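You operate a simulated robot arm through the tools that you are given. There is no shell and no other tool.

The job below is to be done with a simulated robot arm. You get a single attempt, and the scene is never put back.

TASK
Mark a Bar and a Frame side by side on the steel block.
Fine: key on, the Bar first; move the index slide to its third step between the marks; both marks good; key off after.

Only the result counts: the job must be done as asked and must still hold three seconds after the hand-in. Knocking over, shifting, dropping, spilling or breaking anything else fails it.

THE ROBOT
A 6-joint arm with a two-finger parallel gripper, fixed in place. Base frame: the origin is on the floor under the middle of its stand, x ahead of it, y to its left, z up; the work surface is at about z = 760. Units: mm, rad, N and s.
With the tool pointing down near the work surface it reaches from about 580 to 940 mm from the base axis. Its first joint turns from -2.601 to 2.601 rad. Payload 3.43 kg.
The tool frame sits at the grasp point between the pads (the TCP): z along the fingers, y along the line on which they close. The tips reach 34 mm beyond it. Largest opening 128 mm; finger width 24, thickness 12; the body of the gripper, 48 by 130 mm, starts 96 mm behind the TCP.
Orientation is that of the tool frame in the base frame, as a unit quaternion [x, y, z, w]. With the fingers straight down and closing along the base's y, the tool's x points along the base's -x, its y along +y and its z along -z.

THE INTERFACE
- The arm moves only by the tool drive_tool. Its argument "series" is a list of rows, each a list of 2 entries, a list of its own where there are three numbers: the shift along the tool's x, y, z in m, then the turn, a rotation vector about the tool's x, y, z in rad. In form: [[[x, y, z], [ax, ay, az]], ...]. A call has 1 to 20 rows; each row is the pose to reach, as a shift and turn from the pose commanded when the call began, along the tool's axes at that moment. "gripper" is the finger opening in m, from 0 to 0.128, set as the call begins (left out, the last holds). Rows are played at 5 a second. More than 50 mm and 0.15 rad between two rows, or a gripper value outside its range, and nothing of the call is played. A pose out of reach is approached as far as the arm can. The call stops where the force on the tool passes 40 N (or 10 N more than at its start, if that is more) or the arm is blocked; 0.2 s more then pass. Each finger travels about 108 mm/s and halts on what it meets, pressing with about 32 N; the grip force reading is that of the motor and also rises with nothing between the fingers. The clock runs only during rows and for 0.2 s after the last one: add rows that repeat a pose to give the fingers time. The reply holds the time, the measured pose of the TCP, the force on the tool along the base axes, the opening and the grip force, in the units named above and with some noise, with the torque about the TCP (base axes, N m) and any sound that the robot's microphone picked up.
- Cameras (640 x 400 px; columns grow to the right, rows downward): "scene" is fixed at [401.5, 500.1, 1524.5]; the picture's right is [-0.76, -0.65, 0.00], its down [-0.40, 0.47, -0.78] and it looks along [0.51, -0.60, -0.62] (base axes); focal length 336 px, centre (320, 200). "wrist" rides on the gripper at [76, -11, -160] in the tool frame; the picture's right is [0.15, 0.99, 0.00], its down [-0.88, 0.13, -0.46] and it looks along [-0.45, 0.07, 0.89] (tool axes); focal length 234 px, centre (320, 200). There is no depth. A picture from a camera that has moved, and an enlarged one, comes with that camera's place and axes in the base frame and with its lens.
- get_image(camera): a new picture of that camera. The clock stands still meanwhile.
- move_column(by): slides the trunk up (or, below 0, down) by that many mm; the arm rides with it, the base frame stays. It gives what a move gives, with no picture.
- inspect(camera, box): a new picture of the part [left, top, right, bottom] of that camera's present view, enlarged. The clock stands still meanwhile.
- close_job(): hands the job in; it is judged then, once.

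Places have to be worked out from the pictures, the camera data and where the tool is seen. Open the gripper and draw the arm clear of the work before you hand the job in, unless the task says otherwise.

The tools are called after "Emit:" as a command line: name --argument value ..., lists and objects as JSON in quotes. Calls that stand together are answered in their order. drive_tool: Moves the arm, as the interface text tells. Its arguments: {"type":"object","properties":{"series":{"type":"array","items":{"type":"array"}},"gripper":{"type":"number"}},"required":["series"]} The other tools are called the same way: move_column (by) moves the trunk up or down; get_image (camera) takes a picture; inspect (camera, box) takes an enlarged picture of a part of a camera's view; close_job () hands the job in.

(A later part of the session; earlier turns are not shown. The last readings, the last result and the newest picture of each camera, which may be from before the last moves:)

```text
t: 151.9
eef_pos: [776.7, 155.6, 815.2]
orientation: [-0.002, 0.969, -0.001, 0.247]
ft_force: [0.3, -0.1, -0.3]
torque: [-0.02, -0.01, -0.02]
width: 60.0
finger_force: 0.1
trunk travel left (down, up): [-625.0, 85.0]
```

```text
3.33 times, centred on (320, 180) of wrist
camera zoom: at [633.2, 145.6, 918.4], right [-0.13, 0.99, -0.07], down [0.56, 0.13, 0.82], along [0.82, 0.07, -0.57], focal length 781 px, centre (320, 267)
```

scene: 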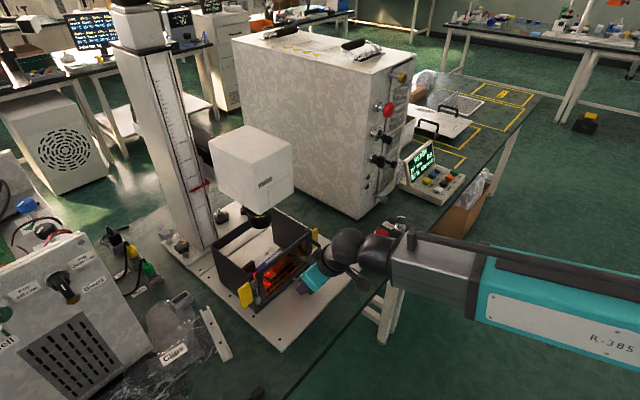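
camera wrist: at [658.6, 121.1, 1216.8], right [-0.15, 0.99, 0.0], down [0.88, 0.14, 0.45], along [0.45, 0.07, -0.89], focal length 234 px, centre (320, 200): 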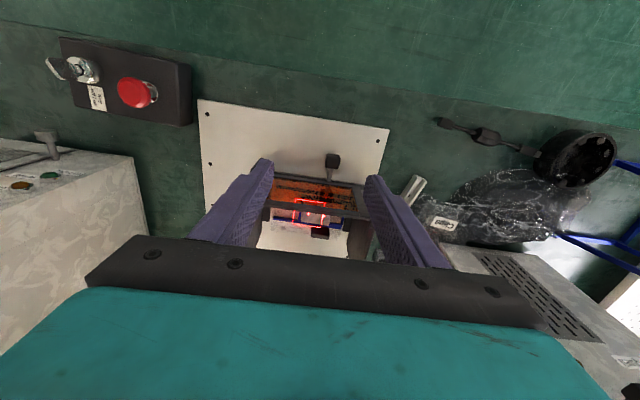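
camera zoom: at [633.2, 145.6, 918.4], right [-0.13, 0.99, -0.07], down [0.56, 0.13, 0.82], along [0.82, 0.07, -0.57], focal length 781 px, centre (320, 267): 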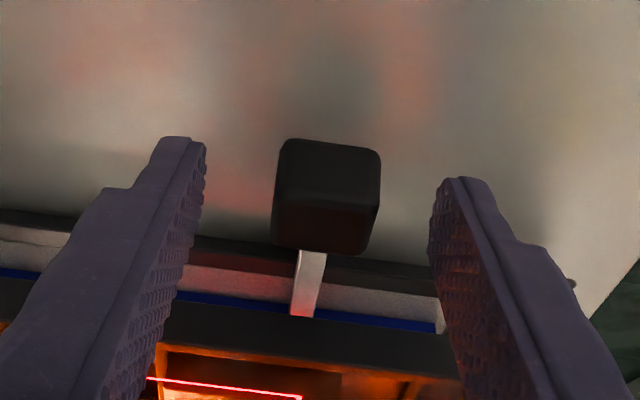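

From +20 it settled at about +25.2, and from +24.3 at about +25.5. I'll test +28 and beyond to pin down that detent.

Emit:
drive_tool --series '[[[0, 0, 0], [0, 0, 0]], [[0, 0, 0], [0, 0, 0]], [[0, 0.002, 0], [0, 0, 0]], [[0, 0.004, 0], [0, 0, 0]], [[0, 0.004, 0], [0, 0, 0]]]' --gripper 0.015

Emit:
drive_tool --series '[[[0, 0, 0], [0, 0, 0]], [[0, 0, 0], [0, 0, 0]], [[0, 0, 0], [0, 0, 0]], [[0, 0, 0], [0, 0, 0]], [[0, 0, 0], [0, 0, 0]]]' --gripper 0.06

Emit:
inspect --camera "wrist" --box '[240, 120, 400, 240]'

Emit:
drive_tool --series '[[[0, 0, 0], [0, 0, 0]], [[0, 0, 0], [0, 0, 0]], [[0, 0, 0], [0, 0, 0]], [[0, 0, 0], [0, 0, 0]], [[0, 0, 0], [0, 0, 0]], [[0, 0, 0], [0, 0, 0]], [[0, 0, 0], [0, 0, 0]], [[0, 0, 0], [0, 0, 0]], [[0, 0, 0], [0, 0, 0]], [[0, 0, 0], [0, 0, 0]], [[0, 0, 0], [0, 0, 0]], [[0, 0, 0], [0, 0, 0]]]'

Emit:
inspect --camera "wrist" --box '[240, 120, 400, 240]'

```text
t: 153.1
eef_pos: [778.1, 160.2, 816.9]
orientation: [-0.002, 0.97, -0.001, 0.245]
ft_force: [-1.7, -3.5, -0.3]
torque: [-0.04, 0.1, -0.57]
width: 25.6
finger_force: 31.4
trunk travel left (down, up): [-625.0, 85.0]
```

```text
t: 154.3
eef_pos: [778.7, 160.9, 815.7]
orientation: [-0.002, 0.969, -0.001, 0.246]
ft_force: [-0.1, -0.4, -0.2]
torque: [0.0, 0.0, 0.01]
width: 59.9
finger_force: 0.0
trunk travel left (down, up): [-625.0, 85.0]
```

```text
3.33 times, centred on (320, 180) of wrist
camera zoom: at [633.7, 149.2, 919.0], right [-0.13, 0.99, -0.07], down [0.56, 0.13, 0.82], along [0.82, 0.07, -0.57], focal length 781 px, centre (320, 267)
```

zoom: 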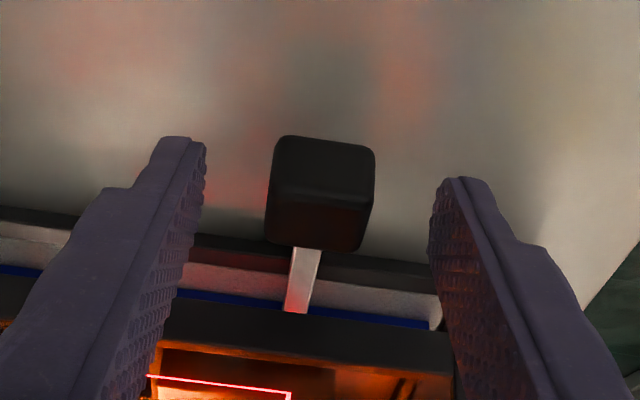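

```text
t: 156.9
eef_pos: [777.9, 160.5, 815.2]
orientation: [-0.001, 0.969, -0.001, 0.246]
ft_force: [0.9, 0.1, -0.6]
torque: [-0.03, 0.0, 0.03]
width: 60.3
finger_force: 0.2
trunk travel left (down, up): [-625.0, 85.0]
```

```text
3.33 times, centred on (320, 180) of wrist
camera zoom: at [633.7, 149.2, 919.0], right [-0.13, 0.99, -0.07], down [0.56, 0.13, 0.82], along [0.82, 0.07, -0.57], focal length 781 px, centre (320, 267)
```

zoom: 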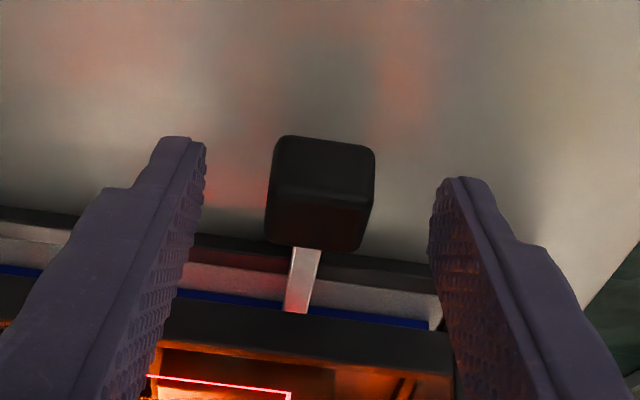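

Rest points so far cluster near -29, 0 and about +26…27, i.e. three steps roughly 27–28 mm apart, with the start being the middle one and only the +y one keeping the block under the lens. I'll return the slide to its start (second step) for the Bar.

Emit:
drive_tool --series '[[[0, 0, 0], [0, 0, 0]], [[0, 0, 0], [0, 0, 0]], [[0, 0, 0], [0, 0, 0]], [[0, -0.002, 0], [0, 0, 0]], [[0, -0.005, 0], [0, 0, 0]], [[0, -0.008, 0], [0, 0, 0]], [[0, -0.011, 0], [0, 0, 0]], [[0, -0.014, 0], [0, 0, 0]], [[0, -0.017, 0], [0, 0, 0]], [[0, -0.02, 0], [0, 0, 0]], [[0, -0.023, 0], [0, 0, 0]], [[0, -0.026, 0], [0, 0, 0]], [[0, -0.028, 0], [0, 0, 0]], [[0, -0.028, 0], [0, 0, 0]]]' --gripper 0.015

Emit:
drive_tool --series '[[[0, 0, 0], [0, 0, 0]], [[0, 0, 0], [0, 0, 0]], [[0, 0, 0], [0, 0, 0]], [[0, 0, 0], [0, 0, 0]], [[0, 0, 0], [0, 0, 0]], [[0, 0, 0], [0, 0, 0]]]' --gripper 0.06

Emit:
inspect --camera "wrist" --box '[240, 120, 400, 240]'

```text
t: 159.9
eef_pos: [777.5, 132.1, 816.0]
orientation: [-0.002, 0.969, -0.001, 0.246]
ft_force: [-1.9, 1.0, -0.1]
torque: [0.11, -0.15, -0.04]
width: 25.8
finger_force: 31.6
trunk travel left (down, up): [-625.0, 85.0]
```

```text
t: 161.3
eef_pos: [778.4, 131.6, 815.5]
orientation: [-0.002, 0.969, -0.001, 0.246]
ft_force: [-0.1, 0.7, 0.3]
torque: [-0.01, 0.0, 0.0]
width: 59.8
finger_force: 0.0
trunk travel left (down, up): [-625.0, 85.0]
```

```text
3.33 times, centred on (320, 180) of wrist
camera zoom: at [633.8, 120.6, 919.3], right [-0.13, 0.99, -0.07], down [0.56, 0.13, 0.82], along [0.82, 0.07, -0.57], focal length 781 px, centre (320, 267)
```

zoom: 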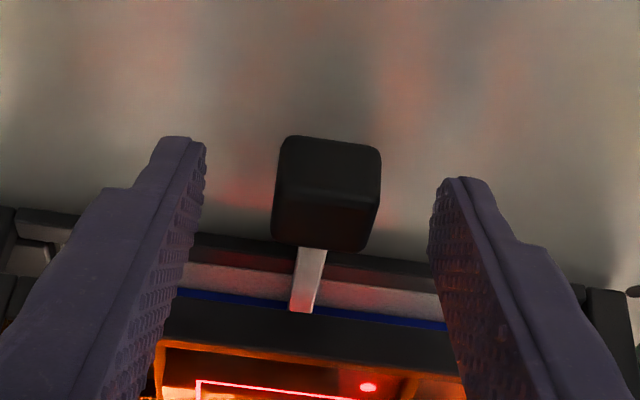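

The slide is back at its start (+0.5 mm). Now I'll retreat from the knob and straighten the tool, closing the fingers.

Emit:
drive_tool --series '[[[-0.001, 0, -0.006], [0, 0, 0]], [[-0.004, 0, -0.02], [0, 0, 0]], [[-0.008, 0, -0.042], [0, 0, 0]], [[-0.013, 0, -0.066], [0, 0, 0]], [[-0.018, 0, -0.092], [0, 0, 0]], [[-0.023, 0, -0.118], [0, 0, 0]], [[-0.027, 0, -0.14], [0, 0, 0]], [[-0.03, 0, -0.155], [0, 0, 0]], [[-0.032, 0, -0.165], [0, 0, 0]], [[-0.0325, 0, -0.1688], [0, 0, 0]]]'

Emit:
drive_tool --series '[[[0, 0, 0], [0, 0.04, 0]], [[0, 0, 0], [0, 0.13, 0]], [[0, 0, 0], [0, 0.23, 0]], [[0, 0, 0], [0, 0.33, 0]], [[0, 0, 0], [0, 0.42, 0]], [[0, 0, 0], [0, 0.48, 0]], [[0, 0, 0], [0, 0.5, 0]], [[0, 0, 0], [0, 0.5, 0]]]' --gripper 0.0

```text
t: 163.5
eef_pos: [726.0, 132.6, 979.6]
orientation: [-0.002, 0.969, -0.001, 0.247]
ft_force: [1.0, -0.3, -0.4]
torque: [-0.02, 0.0, 0.03]
width: 59.7
finger_force: 0.2
trunk travel left (down, up): [-625.0, 85.0]
```

```text
t: 165.3
eef_pos: [725.5, 131.4, 980.2]
orientation: [-0.002, 1.0, -0.001, -0.002]
ft_force: [-0.6, 1.1, 0.4]
torque: [0.05, -0.04, 0.01]
width: 0.1
finger_force: 32.0
trunk travel left (down, up): [-625.0, 85.0]
```

Travelling to the console and turning the tool to face it.

Emit:
drive_tool --series '[[[0.003, -0.01, 0], [0, 0, 0]], [[0.008, -0.03, 0], [0, 0, 0]], [[0.014, -0.06, 0], [0, 0, 0]], [[0.02, -0.1, -0.002], [0, 0, 0]], [[0.026, -0.145, -0.005], [0, 0, 0]], [[0.032, -0.19, -0.008], [0, 0, 0.04]], [[0.0355, -0.235, -0.011], [0, 0, 0.09]], [[0.0355, -0.28, -0.014], [0, 0, 0.14]], [[0.0355, -0.325, -0.017], [0, 0, 0.19]], [[0.0355, -0.37, -0.02], [0, 0, 0.25]], [[0.0355, -0.415, -0.02], [0, 0, 0.31]], [[0.0355, -0.46, -0.02], [0, 0, 0.37]], [[0.0355, -0.505, -0.02], [0, 0, 0.43]], [[0.0355, -0.55, -0.02], [0, 0, 0.49]], [[0.0355, -0.59, -0.02], [0, 0, 0.55]], [[0.0355, -0.625, -0.02], [0, 0, 0.6]], [[0.0355, -0.65, -0.02], [0, 0, 0.64]], [[0.0355, -0.668, -0.02], [0, 0, 0.67]], [[0.0355, -0.677, -0.02], [0, 0, 0.68]], [[0.0355, -0.681, -0.02], [0, 0, 0.68]]]'

Emit:
drive_tool --series '[[[0, 0, 0], [0, -0.04, 0]], [[0, 0, 0], [0, -0.12, 0]], [[0, 0, 0], [0, -0.22, 0]], [[0, 0, 0], [0, -0.32, 0]], [[0, 0, 0], [0, -0.38, 0]], [[0, 0, 0], [0, -0.4, 0]], [[0, 0, 0], [0, -0.4, 0]]]'

```text
t: 169.5
eef_pos: [692.7, -548.0, 1001.7]
orientation: [0.331, 0.944, -0.001, -0.001]
ft_force: [0.2, 0.5, 0.3]
torque: [-0.04, -0.02, -0.03]
width: 0.2
finger_force: 31.5
trunk travel left (down, up): [-625.0, 85.0]
```

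```text
t: 171.1
eef_pos: [693.4, -549.8, 1001.0]
orientation: [0.324, 0.925, -0.067, 0.187]
ft_force: [1.4, 0.4, -0.8]
torque: [0.02, 0.02, -0.01]
width: 0.0
finger_force: 31.4
trunk travel left (down, up): [-625.0, 85.0]
```

Hovering over Up next, then a held press like the earlier one (about +25 mm).

Emit:
drive_tool --series '[[[0.004, 0.002, 0.006], [0, 0, 0]], [[0.012, 0.006, 0.02], [0, 0, 0]], [[0.024, 0.012, 0.038], [0, 0, 0]], [[0.037, 0.018, 0.058], [0, 0, 0]], [[0.05, 0.0245, 0.078], [0, 0, 0]], [[0.061, 0.03, 0.096], [0, 0, 0]], [[0.069, 0.034, 0.109], [0, 0, 0]], [[0.0735, 0.0361, 0.1159], [0, 0, 0]], [[0.0735, 0.0361, 0.1159], [0, 0, 0]]]'

Emit:
inspect --camera "wrist" --box '[200, 60, 440, 250]'

```text
t: 173.1
eef_pos: [698.2, -507.5, 865.2]
orientation: [0.325, 0.925, -0.067, 0.187]
ft_force: [0.4, 0.1, -0.2]
torque: [0.01, 0.0, 0.03]
width: 0.0
finger_force: 32.4
trunk travel left (down, up): [-625.0, 85.0]
```

```text
2.11 times, centred on (320, 155) of wrist
camera zoom: at [587.3, -432.9, 981.5], right [0.51, 0.86, -0.06], down [0.58, -0.29, 0.76], along [0.63, -0.43, -0.64], focal length 493 px, centre (320, 295)
```

zoom: 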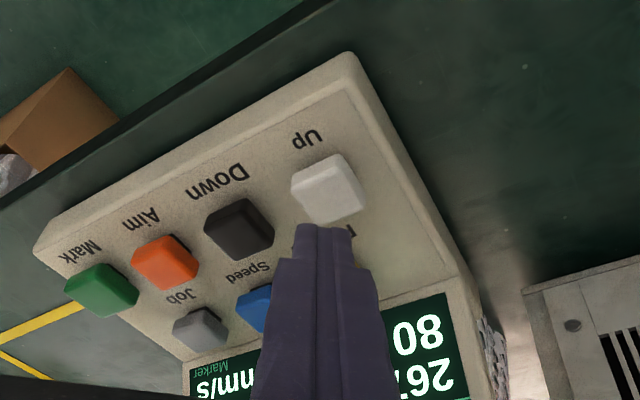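

Tip is aligned over Up just as it was over Down. Pressing and holding.

Emit:
drive_tool --series '[[[0.0039, 0, 0.0092], [0, 0, 0]], [[0.0066, 0, 0.0157], [0, 0, 0]], [[0.0082, 0, 0.0193], [0, 0, 0]], [[0.009, 0, 0.0212], [0, 0, 0]], [[0.0094, 0, 0.0221], [0, 0, 0]], [[0.0094, 0, 0.0221], [0, 0, 0]], [[0.0094, 0, 0.0221], [0, 0, 0]], [[0.0094, 0, 0.0221], [0, 0, 0]], [[0.0094, 0, 0.0221], [0, 0, 0]], [[0.0094, 0, 0.0221], [0, 0, 0]], [[0.0094, 0, 0.0221], [0, 0, 0]], [[0.0094, 0, 0.0221], [0, 0, 0]], [[0.0066, 0, 0.0157], [0, 0, 0]], [[0.0039, 0, 0.0092], [0, 0, 0]], [[0, 0, 0], [0, 0, 0]]]'

Emit:
inspect --camera "scene" --box '[395, 130, 470, 210]'

```text
t: 176.3
eef_pos: [697.7, -506.7, 864.2]
orientation: [0.324, 0.925, -0.067, 0.188]
ft_force: [0.3, -0.5, -0.4]
torque: [-0.03, -0.03, -0.04]
width: 0.0
finger_force: 32.3
trunk travel left (down, up): [-625.0, 85.0]
heard: click
```

```text
5.00 times, centred on (432, 170) of scene
camera zoom: at [401.5, 500.1, 1524.5], right [-0.76, -0.65, 0.0], down [-0.4, 0.47, -0.78], along [0.51, -0.6, -0.62], focal length 1679 px, centre (-242, 350)
```

zoom: 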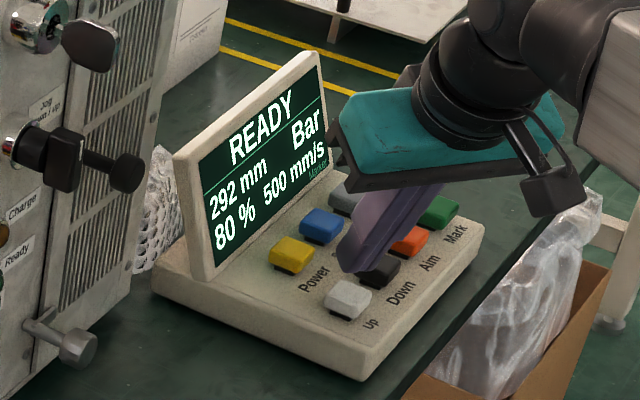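

292 mm. I'll tap Up briefly for about +6–7 mm.

Emit:
drive_tool --series '[[[0.0039, 0, 0.0092], [0, 0, 0]], [[0.0066, 0, 0.0157], [0, 0, 0]], [[0.0082, 0, 0.0193], [0, 0, 0]], [[0.009, 0, 0.0212], [0, 0, 0]], [[0.0094, 0, 0.0221], [0, 0, 0]], [[0.0066, 0, 0.0157], [0, 0, 0]], [[0.0039, 0, 0.0092], [0, 0, 0]], [[0, 0, 0], [0, 0, 0]]]'

Emit:
inspect --camera "scene" --box '[395, 130, 470, 210]'

```text
t: 178.1
eef_pos: [698.0, -505.9, 865.6]
orientation: [0.324, 0.925, -0.066, 0.186]
ft_force: [-0.2, -0.6, -0.6]
torque: [-0.01, -0.02, -0.01]
width: 0.0
finger_force: 32.2
trunk travel left (down, up): [-625.0, 85.0]
heard: click
```

```text
5.00 times, centred on (432, 170) of scene
camera zoom: at [401.5, 500.1, 1524.5], right [-0.76, -0.65, 0.0], down [-0.4, 0.47, -0.78], along [0.51, -0.6, -0.62], focal length 1679 px, centre (-242, 350)
```

zoom: 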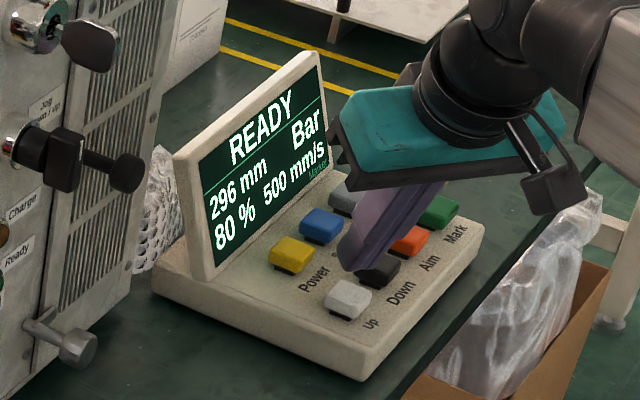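

296 mm. A slightly shorter tap should give about +2.7 mm.

Emit:
drive_tool --series '[[[0.0039, 0, 0.0092], [0, 0, 0]], [[0.0066, 0, 0.0157], [0, 0, 0]], [[0.0084, 0, 0.0198], [0, 0, 0]], [[0.0094, 0, 0.0221], [0, 0, 0]], [[0.0084, 0, 0.0198], [0, 0, 0]], [[0.0039, 0, 0.0092], [0, 0, 0]], [[0, 0, 0], [0, 0, 0]]]'

Emit:
inspect --camera "scene" --box '[395, 130, 470, 210]'

```text
t: 179.7
eef_pos: [697.6, -506.0, 865.1]
orientation: [0.324, 0.925, -0.068, 0.188]
ft_force: [0.3, -0.4, 0.2]
torque: [0.02, 0.0, 0.02]
width: 0.1
finger_force: 31.8
trunk travel left (down, up): [-625.0, 85.0]
heard: click
```

```text
5.00 times, centred on (432, 170) of scene
camera zoom: at [401.5, 500.1, 1524.5], right [-0.76, -0.65, 0.0], down [-0.4, 0.47, -0.78], along [0.51, -0.6, -0.62], focal length 1679 px, centre (-242, 350)
```

zoom: 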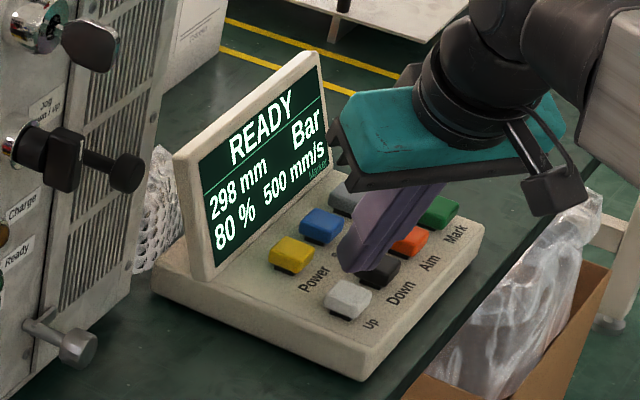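

298 mm. I'll go and check the dots again from in front of the enclosure, lifting off first.

Emit:
drive_tool --series '[[[-0.002, 0, -0.005], [0, 0, 0]], [[-0.008, 0, -0.018], [0, 0, 0]], [[-0.016, 0, -0.038], [0, 0, 0]], [[-0.025, 0, -0.059], [0, 0.05, 0]], [[-0.034, 0, -0.08], [0, 0.12, 0]], [[-0.042, 0, -0.099], [0, 0.2, 0]], [[-0.048, 0, -0.113], [0, 0.28, 0]], [[-0.052, 0, -0.122], [0, 0.35, 0]], [[-0.0528, 0, -0.1244], [0, 0.4, 0]], [[-0.0528, 0, -0.1244], [0, 0.4, 0]]]'

Emit:
drive_tool --series '[[[0, 0, 0], [0, 0, -0.05]], [[0.002, 0.002, 0], [0, 0, -0.15]], [[0.008, 0.008, 0], [0, 0, -0.27]], [[0.015, 0.015, 0], [0, 0, -0.39]], [[0.022, 0.022, 0], [0, 0, -0.51]], [[0.028, 0.028, 0], [0, 0, -0.61]], [[0.03, 0.03, 0], [0, 0, -0.67]], [[0.03, 0.03, 0], [0, 0, -0.68]]]' --gripper 0.128

```text
t: 181.9
eef_pos: [698.7, -507.6, 1000.5]
orientation: [0.331, 0.944, -0.002, -0.001]
ft_force: [-0.6, -0.7, 0.1]
torque: [0.0, 0.04, 0.0]
width: 0.0
finger_force: 32.0
trunk travel left (down, up): [-625.0, 85.0]
```

```text
t: 183.7
eef_pos: [693.3, -465.3, 1001.5]
orientation: [-0.002, 1.0, 0.0, -0.001]
ft_force: [-0.3, 0.1, 0.4]
torque: [0.01, 0.01, -0.03]
width: 127.8
finger_force: 0.0
trunk travel left (down, up): [-625.0, 85.0]
```

Continuing to the viewing pose.

Emit:
drive_tool --series '[[[0, 0.01, -0.003], [0, 0, 0]], [[0, 0.03, -0.008], [0, 0, 0]], [[0, 0.06, -0.014], [0, 0, 0]], [[0, 0.1, -0.02], [0, 0, 0]], [[0, 0.145, -0.026], [0, 0, 0]], [[0, 0.19, -0.032], [0, 0, 0]], [[0, 0.235, -0.038], [0, 0, 0]], [[0, 0.28, -0.044], [0, 0, 0]], [[0, 0.325, -0.05], [0, 0, 0]], [[-0.003, 0.37, -0.055], [0, 0, 0]], [[-0.008, 0.415, -0.055], [0, 0, 0]], [[-0.014, 0.455, -0.055], [0, 0, 0]], [[-0.02, 0.49, -0.055], [0, 0, 0]], [[-0.028, 0.52, -0.055], [0, 0, 0]], [[-0.036, 0.545, -0.055], [0, 0, 0]], [[-0.044, 0.565, -0.055], [0, 0, 0]], [[-0.05, 0.58, -0.055], [0, 0, 0]], [[-0.055, 0.588, -0.055], [0, 0, 0]], [[-0.057, 0.592, -0.055], [0, 0, 0]], [[-0.057, 0.592, -0.055], [0, 0, 0]]]'

Emit:
inspect --camera "wrist" --box '[265, 180, 365, 235]'

Emit:
inspect --camera "wrist" --box '[304, 207, 318, 216]'

```text
t: 187.9
eef_pos: [749.7, 128.7, 1053.5]
orientation: [-0.001, 1.0, -0.001, -0.001]
ft_force: [0.4, -0.5, -0.2]
torque: [0.01, 0.0, 0.01]
width: 127.9
finger_force: 0.1
trunk travel left (down, up): [-625.0, 85.0]
```

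```text
6.40 times, centred on (315, 208) of wrist
camera zoom: at [672.6, 117.4, 1213.1], right [-0.15, 0.99, 0.0], down [0.88, 0.14, 0.45], along [0.45, 0.07, -0.89], focal length 1499 px, centre (352, 152)
```

zoom: 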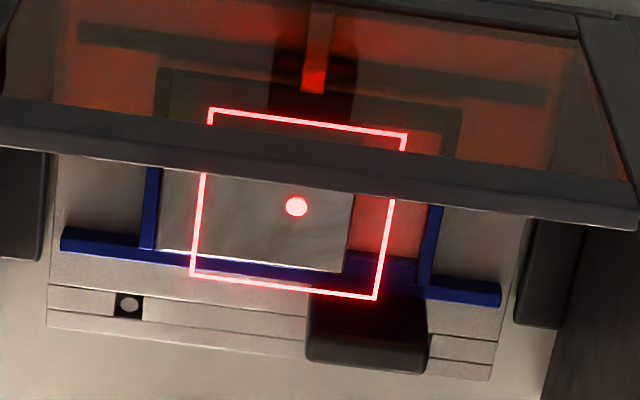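

```text
16.00 times, centred on (311, 212) of wrist
camera zoom: at [672.6, 117.4, 1213.1], right [-0.15, 0.99, 0.0], down [0.88, 0.14, 0.45], along [0.45, 0.07, -0.89], focal length 3747 px, centre (464, 16)
```

zoom: 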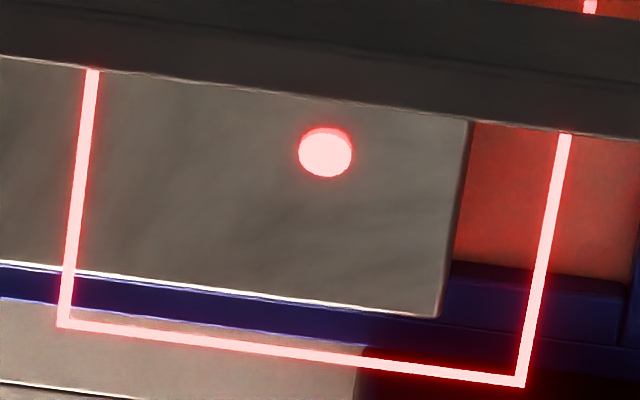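

The dots overlap to within about 0.7 mm at 298, so focus is good (≈298.7). The slide is at its start, the shield is shut and the job is Bar. Going back to the console to press Mark.

Emit:
drive_tool --series '[[[0.008, -0.008, 0.002], [0, 0, 0]], [[0.02, -0.025, 0.006], [0, 0, 0]], [[0.034, -0.055, 0.011], [0, 0, 0]], [[0.046, -0.095, 0.017], [0, 0, 0]], [[0.056, -0.14, 0.023], [0, 0, 0]], [[0.064, -0.185, 0.029], [0, 0, 0.04]], [[0.07, -0.23, 0.035], [0, 0, 0.09]], [[0.075, -0.275, 0.041], [0, 0, 0.14]], [[0.079, -0.32, 0.047], [0, 0, 0.19]], [[0.082, -0.365, 0.052], [0, 0, 0.25]], [[0.085, -0.41, 0.054], [0, 0, 0.31]], [[0.085, -0.455, 0.054], [0, 0, 0.37]], [[0.085, -0.5, 0.054], [0, 0, 0.43]], [[0.085, -0.545, 0.054], [0, 0, 0.49]], [[0.085, -0.585, 0.054], [0, 0, 0.55]], [[0.085, -0.62, 0.054], [0, 0, 0.6]], [[0.085, -0.65, 0.054], [0, 0, 0.64]], [[0.085, -0.67, 0.054], [0, 0, 0.67]], [[0.085, -0.68, 0.054], [0, 0, 0.68]], [[0.085, -0.684, 0.054], [0, 0, 0.68]]]' --gripper 0.0

Emit:
drive_tool --series '[[[0, 0, 0], [0, -0.04, 0]], [[0, 0, 0], [0, -0.12, 0]], [[0, 0, 0], [0, -0.22, 0]], [[0, 0, 0], [0, -0.32, 0]], [[0, 0, 0], [0, -0.42, 0]], [[0, 0, 0], [0, -0.51, 0]], [[0, 0, 0], [0, -0.58, 0]], [[0, 0, 0], [0, -0.6, 0]], [[0, 0, 0], [0, -0.6, 0]]]'

```text
t: 192.1
eef_pos: [666.3, -558.0, 1002.8]
orientation: [0.332, 0.943, -0.001, -0.001]
ft_force: [-0.2, 0.6, -0.1]
torque: [-0.02, -0.03, 0.0]
width: 0.2
finger_force: 31.9
trunk travel left (down, up): [-625.0, 85.0]
```

```text
t: 194.1
eef_pos: [666.4, -557.2, 1000.4]
orientation: [0.316, 0.901, -0.1, 0.278]
ft_force: [-0.3, 0.1, 0.5]
torque: [0.02, 0.01, -0.01]
width: 0.0
finger_force: 31.6
trunk travel left (down, up): [-625.0, 85.0]
```

Approaching a hover about 30 mm above Mark.

Emit:
drive_tool --series '[[[0.0002, -0.002, 0.006], [0, 0, 0]], [[0.0007, -0.008, 0.022], [0, 0, 0]], [[0.0015, -0.017, 0.044], [0, 0, 0]], [[0.0024, -0.026, 0.068], [0, 0, 0]], [[0.0033, -0.036, 0.094], [0, 0, 0]], [[0.0042, -0.045, 0.118], [0, 0, 0]], [[0.0049, -0.053, 0.138], [0, 0, 0]], [[0.0053, -0.0573, 0.1503], [0, 0, 0]], [[0.0053, -0.0573, 0.1503], [0, 0, 0]]]'

Emit:
inspect --camera "wrist" --box '[200, 60, 440, 250]'

Emit:
inspect --camera "scene" --box '[395, 110, 510, 210]'

```text
t: 196.1
eef_pos: [692.6, -651.4, 875.3]
orientation: [0.317, 0.901, -0.099, 0.278]
ft_force: [-0.2, -0.2, -0.1]
torque: [-0.02, 0.03, 0.02]
width: 0.0
finger_force: 31.6
trunk travel left (down, up): [-625.0, 85.0]
```

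```text
2.11 times, centred on (320, 155) of wrist
camera zoom: at [565.4, -564.7, 962.6], right [0.52, 0.85, -0.09], down [0.45, -0.19, 0.87], along [0.72, -0.5, -0.48], focal length 493 px, centre (320, 295)
```

zoom: 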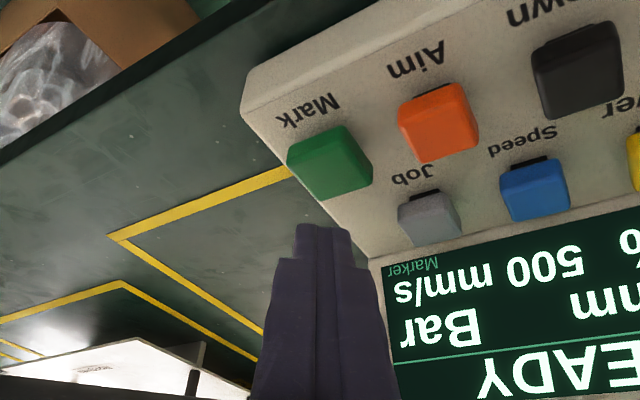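

```text
4.00 times, centred on (452, 160) of scene
camera zoom: at [401.5, 500.1, 1524.5], right [-0.76, -0.65, 0.0], down [-0.4, 0.47, -0.78], along [0.51, -0.6, -0.62], focal length 1343 px, centre (-210, 360)
```

zoom: 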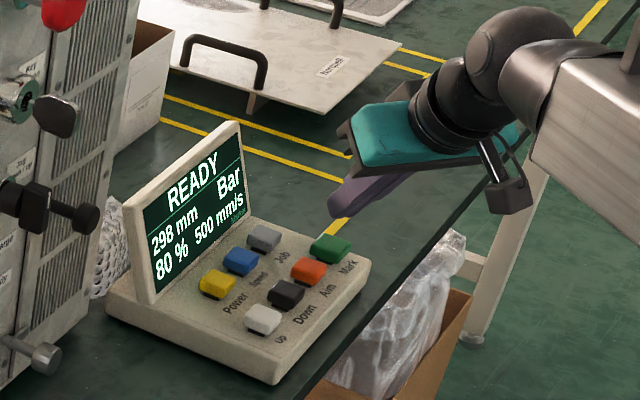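

Mark is aligned under the tip, and the screen shows READY / Bar / 298 mm. Pressing Mark once.

Emit:
drive_tool --series '[[[0.0057, 0, 0.0082], [0, 0, 0]], [[0.0113, 0, 0.0165], [0, 0, 0]], [[0.0158, 0, 0.0231], [0, 0, 0]], [[0.0184, 0, 0.0268], [0, 0, 0]], [[0.0201, 0, 0.0292], [0, 0, 0]], [[0.0158, 0, 0.0231], [0, 0, 0]], [[0.0085, 0, 0.0124], [0, 0, 0]], [[0, 0, 0], [0, 0, 0]]]'

Emit:
inspect --camera "scene" --box '[395, 110, 510, 210]'

Emit:
inspect --camera "scene" --box '[240, 220, 330, 290]'

```text
t: 197.9
eef_pos: [691.8, -651.5, 873.5]
orientation: [0.316, 0.902, -0.099, 0.278]
ft_force: [0.5, 0.7, 0.3]
torque: [0.0, -0.02, 0.01]
width: 0.2
finger_force: 31.9
trunk travel left (down, up): [-625.0, 85.0]
heard: click
```

```text
4.00 times, centred on (452, 160) of scene
camera zoom: at [401.5, 500.1, 1524.5], right [-0.76, -0.65, 0.0], down [-0.4, 0.47, -0.78], along [0.51, -0.6, -0.62], focal length 1343 px, centre (-210, 360)
```

zoom: 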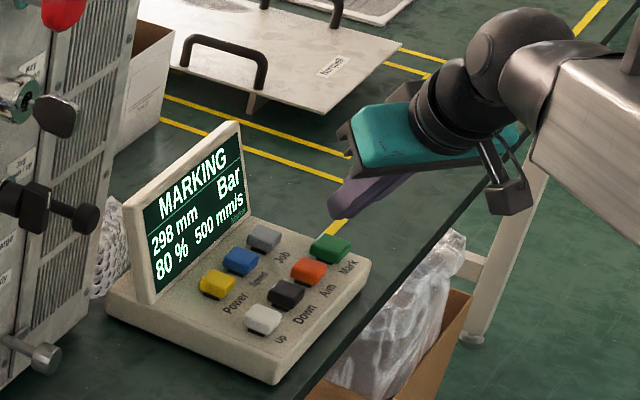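

```text
5.71 times, centred on (285, 255) of scene
camera zoom: at [401.5, 500.1, 1524.5], right [-0.76, -0.65, 0.0], down [-0.4, 0.47, -0.78], along [0.51, -0.6, -0.62], focal length 1919 px, centre (520, -114)
```

zoom: 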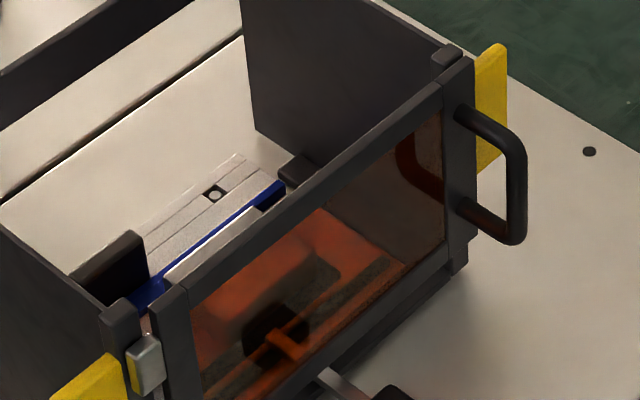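

The screen says MARKING. I'll hold still for a few seconds and check.

Emit:
drive_tool --series '[[[0, 0, 0], [0, 0, 0]], [[0, 0, 0], [0, 0, 0]], [[0, 0, 0], [0, 0, 0]], [[0, 0, 0], [0, 0, 0]], [[0, 0, 0], [0, 0, 0]], [[0, 0, 0], [0, 0, 0]], [[0, 0, 0], [0, 0, 0]], [[0, 0, 0], [0, 0, 0]], [[0, 0, 0], [0, 0, 0]], [[0, 0, 0], [0, 0, 0]], [[0, 0, 0], [0, 0, 0]], [[0, 0, 0], [0, 0, 0]], [[0, 0, 0], [0, 0, 0]], [[0, 0, 0], [0, 0, 0]], [[0, 0, 0], [0, 0, 0]]]'

Emit:
inspect --camera "scene" --box '[395, 130, 470, 210]'

Emit:
inspect --camera "scene" --box '[255, 235, 315, 280]'

```text
t: 201.1
eef_pos: [691.7, -649.5, 874.1]
orientation: [0.316, 0.901, -0.099, 0.279]
ft_force: [-1.1, 0.8, -0.6]
torque: [0.01, 0.0, 0.01]
width: 0.0
finger_force: 31.6
trunk travel left (down, up): [-625.0, 85.0]
```

```text
5.00 times, centred on (432, 170) of scene
camera zoom: at [401.5, 500.1, 1524.5], right [-0.76, -0.65, 0.0], down [-0.4, 0.47, -0.78], along [0.51, -0.6, -0.62], focal length 1679 px, centre (-242, 350)
```

zoom: 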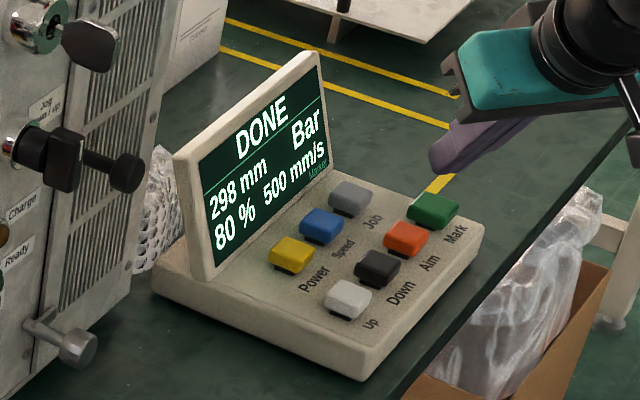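

```text
8.89 times, centred on (285, 258) of scene
camera zoom: at [401.5, 500.1, 1524.5], right [-0.76, -0.65, 0.0], down [-0.4, 0.47, -0.78], along [0.51, -0.6, -0.62], focal length 2985 px, centre (631, -311)
```

zoom: 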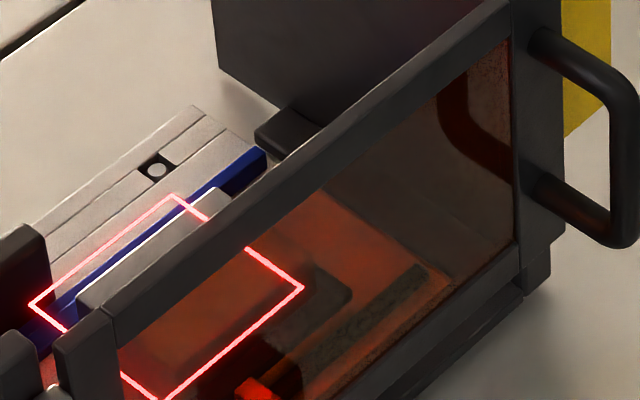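

DONE, and aim is shown again. Before anything else I'll go and look at the Bar mark.

Emit:
drive_tool --series '[[[0.002, 0.003, -0.004], [0, 0, 0]], [[0.006, 0.01, -0.014], [0, 0.05, 0]], [[0.01, 0.02, -0.03], [0, 0.13, 0]], [[0.014, 0.03, -0.05], [0, 0.23, 0]], [[0.016, 0.04, -0.072], [0, 0.33, 0]], [[0.014, 0.05, -0.094], [0, 0.43, 0]], [[0.01, 0.056, -0.114], [0, 0.52, 0]], [[0.006, 0.06, -0.128], [0, 0.58, 0]], [[0.004, 0.06, -0.134], [0, 0.6, 0]], [[0.004, 0.06, -0.134], [0, 0.6, 0]]]'

```text
t: 203.3
eef_pos: [668.3, -556.3, 983.4]
orientation: [0.331, 0.944, -0.001, -0.001]
ft_force: [-0.5, 0.7, -0.1]
torque: [-0.03, -0.03, -0.03]
width: 0.3
finger_force: 31.9
trunk travel left (down, up): [-625.0, 85.0]
```

Travelling back to the viewing pose with open fingers.

Emit:
drive_tool --series '[[[0.0034, 0.0075, -0.002], [0, 0, 0]], [[0.0125, 0.022, -0.006], [0, 0, -0.05]], [[0.0297, 0.0467, -0.012], [0, 0, -0.1]], [[0.0531, 0.0792, -0.02], [0, 0, -0.15]], [[0.0797, 0.1156, -0.028], [0, 0, -0.2]], [[0.1062, 0.152, -0.036], [0, 0, -0.26]], [[0.1329, 0.1884, -0.044], [0, 0, -0.32]], [[0.1594, 0.2248, -0.052], [0, 0, -0.38]], [[0.1859, 0.2612, -0.06], [0, 0, -0.44]], [[0.2125, 0.2976, -0.066], [0, 0, -0.5]], [[0.2375, 0.3352, -0.072], [0, 0, -0.55]], [[0.2625, 0.3729, -0.072], [0, 0, -0.6]], [[0.2875, 0.4105, -0.072], [0, 0, -0.64]], [[0.3109, 0.4494, -0.072], [0, 0, -0.67]], [[0.3296, 0.4857, -0.072], [0, 0, -0.68]], [[0.3437, 0.5192, -0.072], [0, 0, -0.68]], [[0.3547, 0.549, -0.072], [0, 0, -0.68]], [[0.3609, 0.5696, -0.072], [0, 0, -0.68]], [[0.363, 0.5819, -0.072], [0, 0, -0.68]], [[0.3634, 0.5855, -0.072], [0, 0, -0.68]]]' --gripper 0.128

Emit:
inspect --camera "wrist" --box '[265, 180, 365, 235]'

Emit:
inspect --camera "wrist" --box '[304, 207, 318, 216]'

```text
t: 207.5
eef_pos: [752.7, 127.6, 1052.7]
orientation: [-0.001, 1.0, -0.001, -0.001]
ft_force: [-0.1, 0.1, 0.4]
torque: [0.02, -0.02, -0.01]
width: 128.1
finger_force: 0.0
trunk travel left (down, up): [-625.0, 85.0]
```

```text
6.40 times, centred on (315, 208) of wrist
camera zoom: at [675.7, 118.0, 1212.0], right [-0.15, 0.99, 0.0], down [0.88, 0.14, 0.45], along [0.45, 0.07, -0.89], focal length 1499 px, centre (352, 152)
```

zoom: 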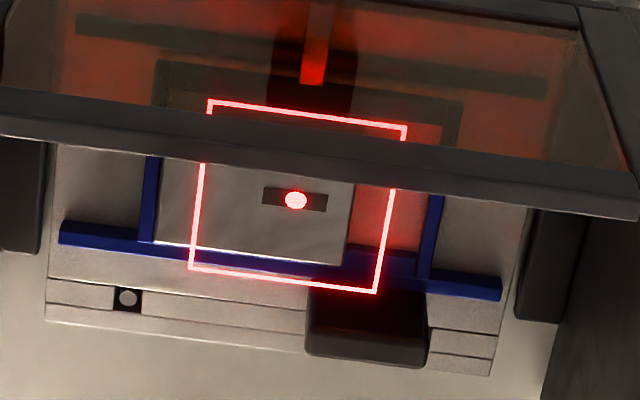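

```text
16.00 times, centred on (311, 212) of wrist
camera zoom: at [675.7, 118.0, 1212.0], right [-0.15, 0.99, 0.0], down [0.88, 0.14, 0.45], along [0.45, 0.07, -0.89], focal length 3747 px, centre (464, 16)
```

zoom: 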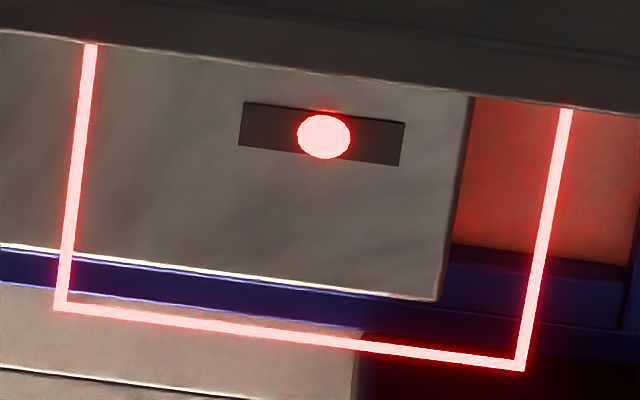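

The Bar is cleanly marked: a solid dark bar about 20 mm wide on the block. Now I'll go to the slide knob (tilt, then descend) to index it to the third step.

Emit:
drive_tool --series '[[[0.004, 0, 0.004], [0, 0, 0]], [[0.012, 0.002, 0.014], [0, -0.04, 0]], [[0.02, 0.003, 0.026], [0, -0.1, 0]], [[0.025, 0.004, 0.038], [0, -0.18, 0]], [[0.028, 0.004, 0.05], [0, -0.26, 0]], [[0.028, 0.004, 0.06], [0, -0.34, 0]], [[0.028, 0.004, 0.067], [0, -0.42, 0]], [[0.028, 0.004, 0.072], [0, -0.48, 0]], [[0.028, 0.004, 0.073], [0, -0.5, 0]], [[0.028, 0.004, 0.073], [0, -0.5, 0]]]' --gripper 0.07

Emit:
drive_tool --series '[[[0.001, 0, 0.006], [0, 0, 0]], [[0.004, 0, 0.02], [0, 0, 0]], [[0.008, 0, 0.042], [0, 0, 0]], [[0.013, 0, 0.066], [0, 0, 0]], [[0.018, 0, 0.092], [0, 0, 0]], [[0.023, 0, 0.118], [0, 0, 0]], [[0.027, 0, 0.14], [0, 0, 0]], [[0.03, 0, 0.155], [0, 0, 0]], [[0.032, 0, 0.163], [0, 0, 0]], [[0.0325, 0, 0.166], [0, 0, 0]], [[0.0325, 0, 0.166], [0, 0, 0]]]'

Emit:
inspect --camera "wrist" --box '[240, 120, 400, 240]'

```text
t: 209.7
eef_pos: [723.8, 132.1, 980.0]
orientation: [-0.002, 0.969, -0.001, 0.246]
ft_force: [-0.7, -0.5, -0.1]
torque: [-0.02, 0.03, 0.01]
width: 70.2
finger_force: 0.0
trunk travel left (down, up): [-625.0, 85.0]
```

```text
t: 212.1
eef_pos: [772.0, 133.2, 818.2]
orientation: [-0.002, 0.969, -0.001, 0.247]
ft_force: [-0.1, 0.2, 0.0]
torque: [0.01, 0.01, 0.04]
width: 69.8
finger_force: 0.2
trunk travel left (down, up): [-625.0, 85.0]
```

```text
3.33 times, centred on (320, 180) of wrist
camera zoom: at [629.3, 122.2, 922.1], right [-0.13, 0.99, -0.07], down [0.56, 0.13, 0.82], along [0.82, 0.07, -0.57], focal length 781 px, centre (320, 267)
```

zoom: 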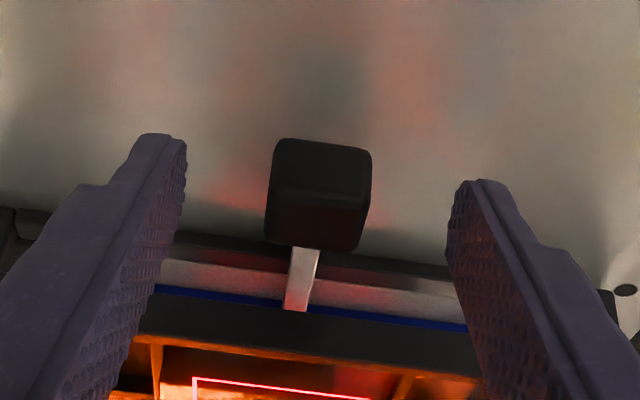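

The knob is centred at its start position. I'll nudge slightly closer, grip it, and move to about +21, then scan forces in 1–1.5 mm steps to locate the third step precisely.

Emit:
drive_tool --series '[[[-0.0013, 0, 0.0019], [0, 0, 0]], [[-0.0026, 0, 0.0037], [0, 0, 0]], [[-0.0026, 0, 0.0037], [0, 0, 0]]]'

Emit:
drive_tool --series '[[[0, 0, 0], [0, 0, 0]], [[0, 0, 0], [0, 0, 0]], [[0, 0, 0], [0, 0, 0]], [[0, 0.002, 0], [0, 0, 0]], [[0, 0.005, 0], [0, 0, 0]], [[0, 0.008, 0], [0, 0, 0]], [[0, 0.011, 0], [0, 0, 0]], [[0, 0.014, 0], [0, 0, 0]], [[0, 0.017, 0], [0, 0, 0]], [[0, 0.019, 0], [0, 0, 0]], [[0, 0.02, 0], [0, 0, 0]], [[0, 0.02, 0], [0, 0, 0]], [[0, 0.02, 0], [0, 0, 0]]]' --gripper 0.015

Emit:
drive_tool --series '[[[0, 0.0015, 0], [0, 0, 0]], [[0, 0.0015, 0], [0, 0, 0]], [[0, 0.0015, 0], [0, 0, 0]]]'

Emit:
drive_tool --series '[[[0, 0.0015, 0], [0, 0, 0]], [[0, 0.0015, 0], [0, 0, 0]], [[0, 0.0015, 0], [0, 0, 0]]]'

Emit:
drive_tool --series '[[[0, 0.0015, 0], [0, 0, 0]], [[0, 0.0015, 0], [0, 0, 0]], [[0, 0.0015, 0], [0, 0, 0]]]'

Emit:
drive_tool --series '[[[0, 0.0015, 0], [0, 0, 0]], [[0, 0.0015, 0], [0, 0, 0]], [[0, 0.0015, 0], [0, 0, 0]]]'

Emit:
drive_tool --series '[[[0, 0.0015, 0], [0, 0, 0]], [[0, 0.0015, 0], [0, 0, 0]], [[0, 0.0015, 0], [0, 0, 0]]]'

Emit:
drive_tool --series '[[[0, 0.0015, 0], [0, 0, 0]], [[0, 0.0015, 0], [0, 0, 0]], [[0, 0.0015, 0], [0, 0, 0]]]'

Emit:
get_image --camera "wrist"

```text
t: 212.9
eef_pos: [776.7, 131.8, 816.2]
orientation: [-0.002, 0.969, -0.001, 0.246]
ft_force: [-0.4, -0.4, -0.4]
torque: [-0.02, 0.05, -0.01]
width: 69.8
finger_force: 0.0
trunk travel left (down, up): [-625.0, 85.0]
```

```text
t: 215.7
eef_pos: [778.2, 152.2, 817.2]
orientation: [-0.002, 0.969, -0.001, 0.246]
ft_force: [-7.3, -0.3, 4.3]
torque: [0.08, 0.71, -0.16]
width: 25.6
finger_force: 31.7
trunk travel left (down, up): [-625.0, 85.0]
```

```text
t: 216.5
eef_pos: [778.7, 153.0, 816.2]
orientation: [-0.003, 0.969, -0.001, 0.247]
ft_force: [-8.0, 0.5, 5.0]
torque: [0.09, 0.57, -0.07]
width: 25.4
finger_force: 31.6
trunk travel left (down, up): [-625.0, 85.0]
```

```text
t: 217.3
eef_pos: [778.9, 155.0, 816.8]
orientation: [-0.002, 0.969, -0.001, 0.246]
ft_force: [-9.3, 1.4, -0.6]
torque: [0.11, -0.25, -0.18]
width: 25.6
finger_force: 31.8
trunk travel left (down, up): [-625.0, 85.0]
```

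```text
t: 218.1
eef_pos: [778.8, 157.4, 817.3]
orientation: [-0.002, 0.969, -0.001, 0.246]
ft_force: [-4.2, 0.2, -0.9]
torque: [0.04, 0.06, -0.13]
width: 25.9
finger_force: 32.2
trunk travel left (down, up): [-625.0, 85.0]
```

```text
t: 218.9
eef_pos: [777.8, 158.2, 816.8]
orientation: [-0.002, 0.969, -0.001, 0.246]
ft_force: [-3.5, 0.5, -0.3]
torque: [0.03, 0.04, -0.13]
width: 25.7
finger_force: 31.7
trunk travel left (down, up): [-625.0, 85.0]
```

```text
t: 219.7
eef_pos: [778.5, 159.2, 816.9]
orientation: [-0.002, 0.969, -0.001, 0.246]
ft_force: [-3.3, -3.0, 0.1]
torque: [-0.02, 0.16, -0.37]
width: 25.3
finger_force: 32.1
trunk travel left (down, up): [-625.0, 85.0]
```

```text
t: 220.5
eef_pos: [779.0, 161.6, 816.8]
orientation: [-0.003, 0.969, -0.001, 0.246]
ft_force: [-3.2, -5.9, 0.4]
torque: [-0.03, 0.1, -0.68]
width: 25.1
finger_force: 31.8
trunk travel left (down, up): [-625.0, 85.0]
```

```text
taken
camera wrist: at [634.8, 150.2, 920.2], right [-0.13, 0.99, -0.07], down [0.56, 0.13, 0.82], along [0.82, 0.07, -0.57], focal length 234 px, centre (320, 200)
```

wrist: 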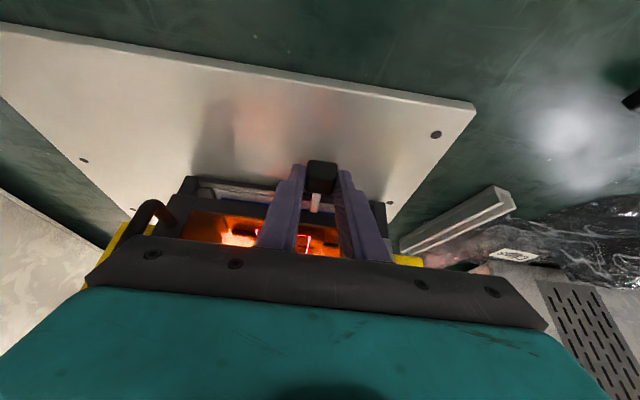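

Force begins to oppose at about +28 (−3, then −6 N). Let me zoom here to see the knob's exact position in the grip.

Emit:
inspect --camera "wrist" --box '[240, 120, 400, 240]'

Emit:
inspect --camera "scene" --box '[240, 225, 320, 285]'

```text
3.33 times, centred on (320, 180) of wrist
camera zoom: at [634.8, 150.2, 920.2], right [-0.13, 0.99, -0.07], down [0.56, 0.13, 0.82], along [0.82, 0.07, -0.57], focal length 781 px, centre (320, 267)
```

zoom: 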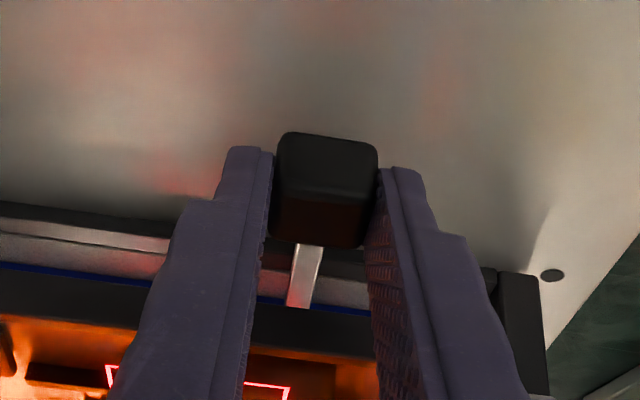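

```text
6.67 times, centred on (280, 255) of scene
camera zoom: at [401.5, 500.1, 1524.5], right [-0.76, -0.65, 0.0], down [-0.4, 0.47, -0.78], along [0.51, -0.6, -0.62], focal length 2239 px, centre (587, -167)
```

zoom: 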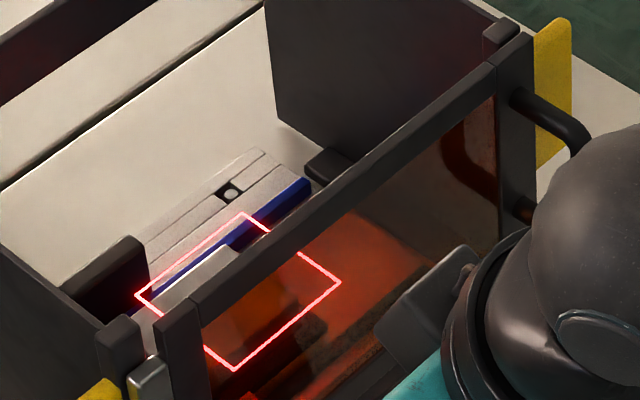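

The knob is now about +30.3 mm from its start. I'll release here and see where it settles.

Emit:
drive_tool --series '[[[0, 0, 0], [0, 0, 0]], [[0, 0, 0], [0, 0, 0]], [[0, 0, 0], [0, 0, 0]], [[0, 0, 0], [0, 0, 0]], [[0, 0, 0], [0, 0, 0]], [[0, 0, 0], [0, 0, 0]], [[0, 0, 0], [0, 0, 0]], [[0, 0, 0], [0, 0, 0]]]' --gripper 0.06

Emit:
inspect --camera "wrist" --box '[240, 120, 400, 240]'

Emit:
inspect --camera "scene" --box '[240, 225, 320, 285]'

```text
t: 222.3
eef_pos: [778.5, 161.4, 816.3]
orientation: [-0.002, 0.969, -0.001, 0.245]
ft_force: [0.5, 0.6, -0.5]
torque: [-0.01, 0.03, -0.01]
width: 60.1
finger_force: 0.1
trunk travel left (down, up): [-625.0, 85.0]
```

```text
3.33 times, centred on (320, 180) of wrist
camera zoom: at [634.6, 150.7, 920.3], right [-0.13, 0.99, -0.07], down [0.56, 0.13, 0.82], along [0.82, 0.07, -0.57], focal length 781 px, centre (320, 267)
```

zoom: 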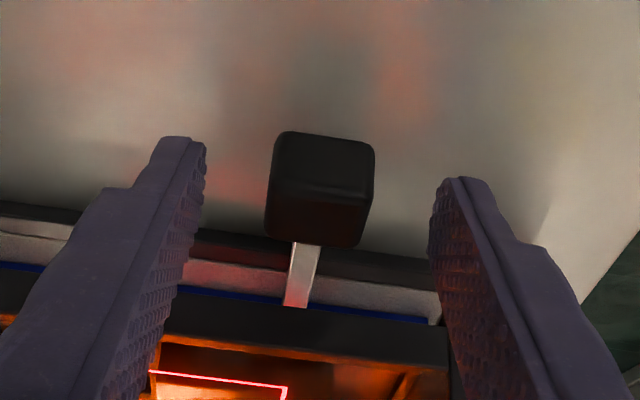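

```text
6.67 times, centred on (280, 255) of scene
camera zoom: at [401.5, 500.1, 1524.5], right [-0.76, -0.65, 0.0], down [-0.4, 0.47, -0.78], along [0.51, -0.6, -0.62], focal length 2239 px, centre (587, -167)
```

zoom: 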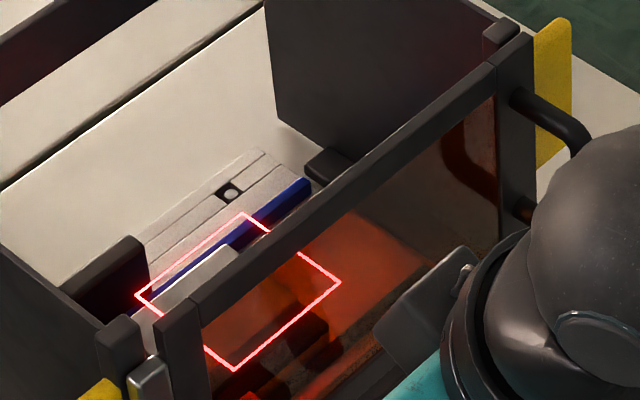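

It settled at about +29.2. I'll back off and look from above at where the axis now falls relative to the block and the Bar.

Emit:
drive_tool --series '[[[0, 0, -0.005], [0, 0, 0]], [[0, 0, -0.02], [0, 0, 0]], [[-0.003, -0.005, -0.045], [0, 0, 0]], [[-0.01, -0.012, -0.075], [0, 0.05, 0]], [[-0.02, -0.018, -0.11], [0, 0.12, 0]], [[-0.035, -0.024, -0.145], [0, 0.2, 0]], [[-0.05, -0.028, -0.175], [0, 0.28, 0]], [[-0.065, -0.032, -0.2], [0, 0.36, 0]], [[-0.078, -0.034, -0.218], [0, 0.43, 0]], [[-0.088, -0.034, -0.225], [0, 0.48, 0]], [[-0.096, -0.034, -0.223], [0, 0.5, 0]], [[-0.096, -0.034, -0.223], [0, 0.5, 0]]]' --gripper 0.128

Emit:
inspect --camera "wrist" --box '[265, 180, 365, 235]'

Emit:
inspect --camera "wrist" --box '[304, 207, 318, 216]'

```text
t: 224.9
eef_pos: [757.4, 128.5, 1060.1]
orientation: [-0.002, 1.0, -0.001, -0.001]
ft_force: [-0.2, 0.2, -0.2]
torque: [-0.02, -0.01, -0.05]
width: 127.9
finger_force: 0.1
trunk travel left (down, up): [-625.0, 85.0]
```

```text
6.40 times, centred on (315, 208) of wrist
camera zoom: at [680.7, 118.8, 1218.1], right [-0.15, 0.99, 0.0], down [0.88, 0.14, 0.45], along [0.45, 0.07, -0.89], focal length 1499 px, centre (352, 152)
```

zoom: 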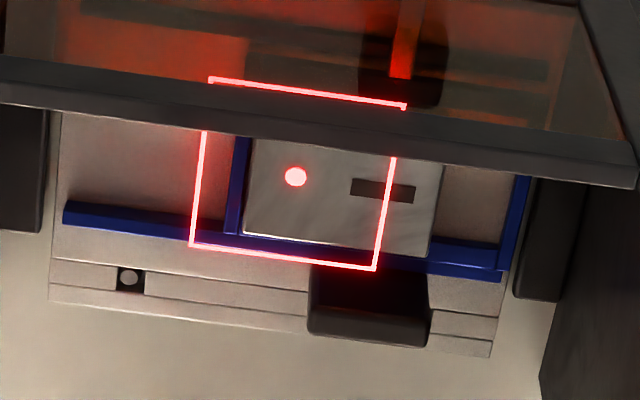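

```text
16.00 times, centred on (311, 212) of wrist
camera zoom: at [680.7, 118.8, 1218.1], right [-0.15, 0.99, 0.0], down [0.88, 0.14, 0.45], along [0.45, 0.07, -0.89], focal length 3747 px, centre (464, 16)
```

zoom: 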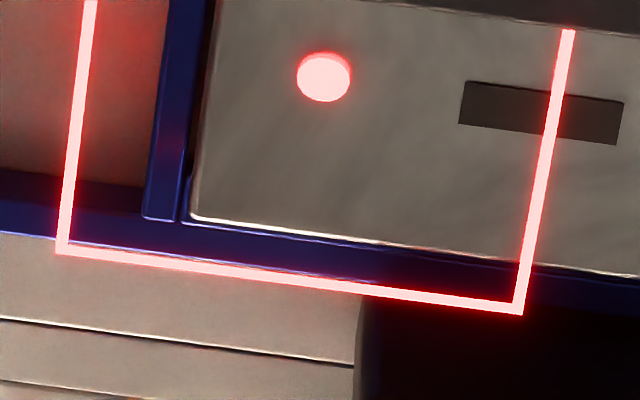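

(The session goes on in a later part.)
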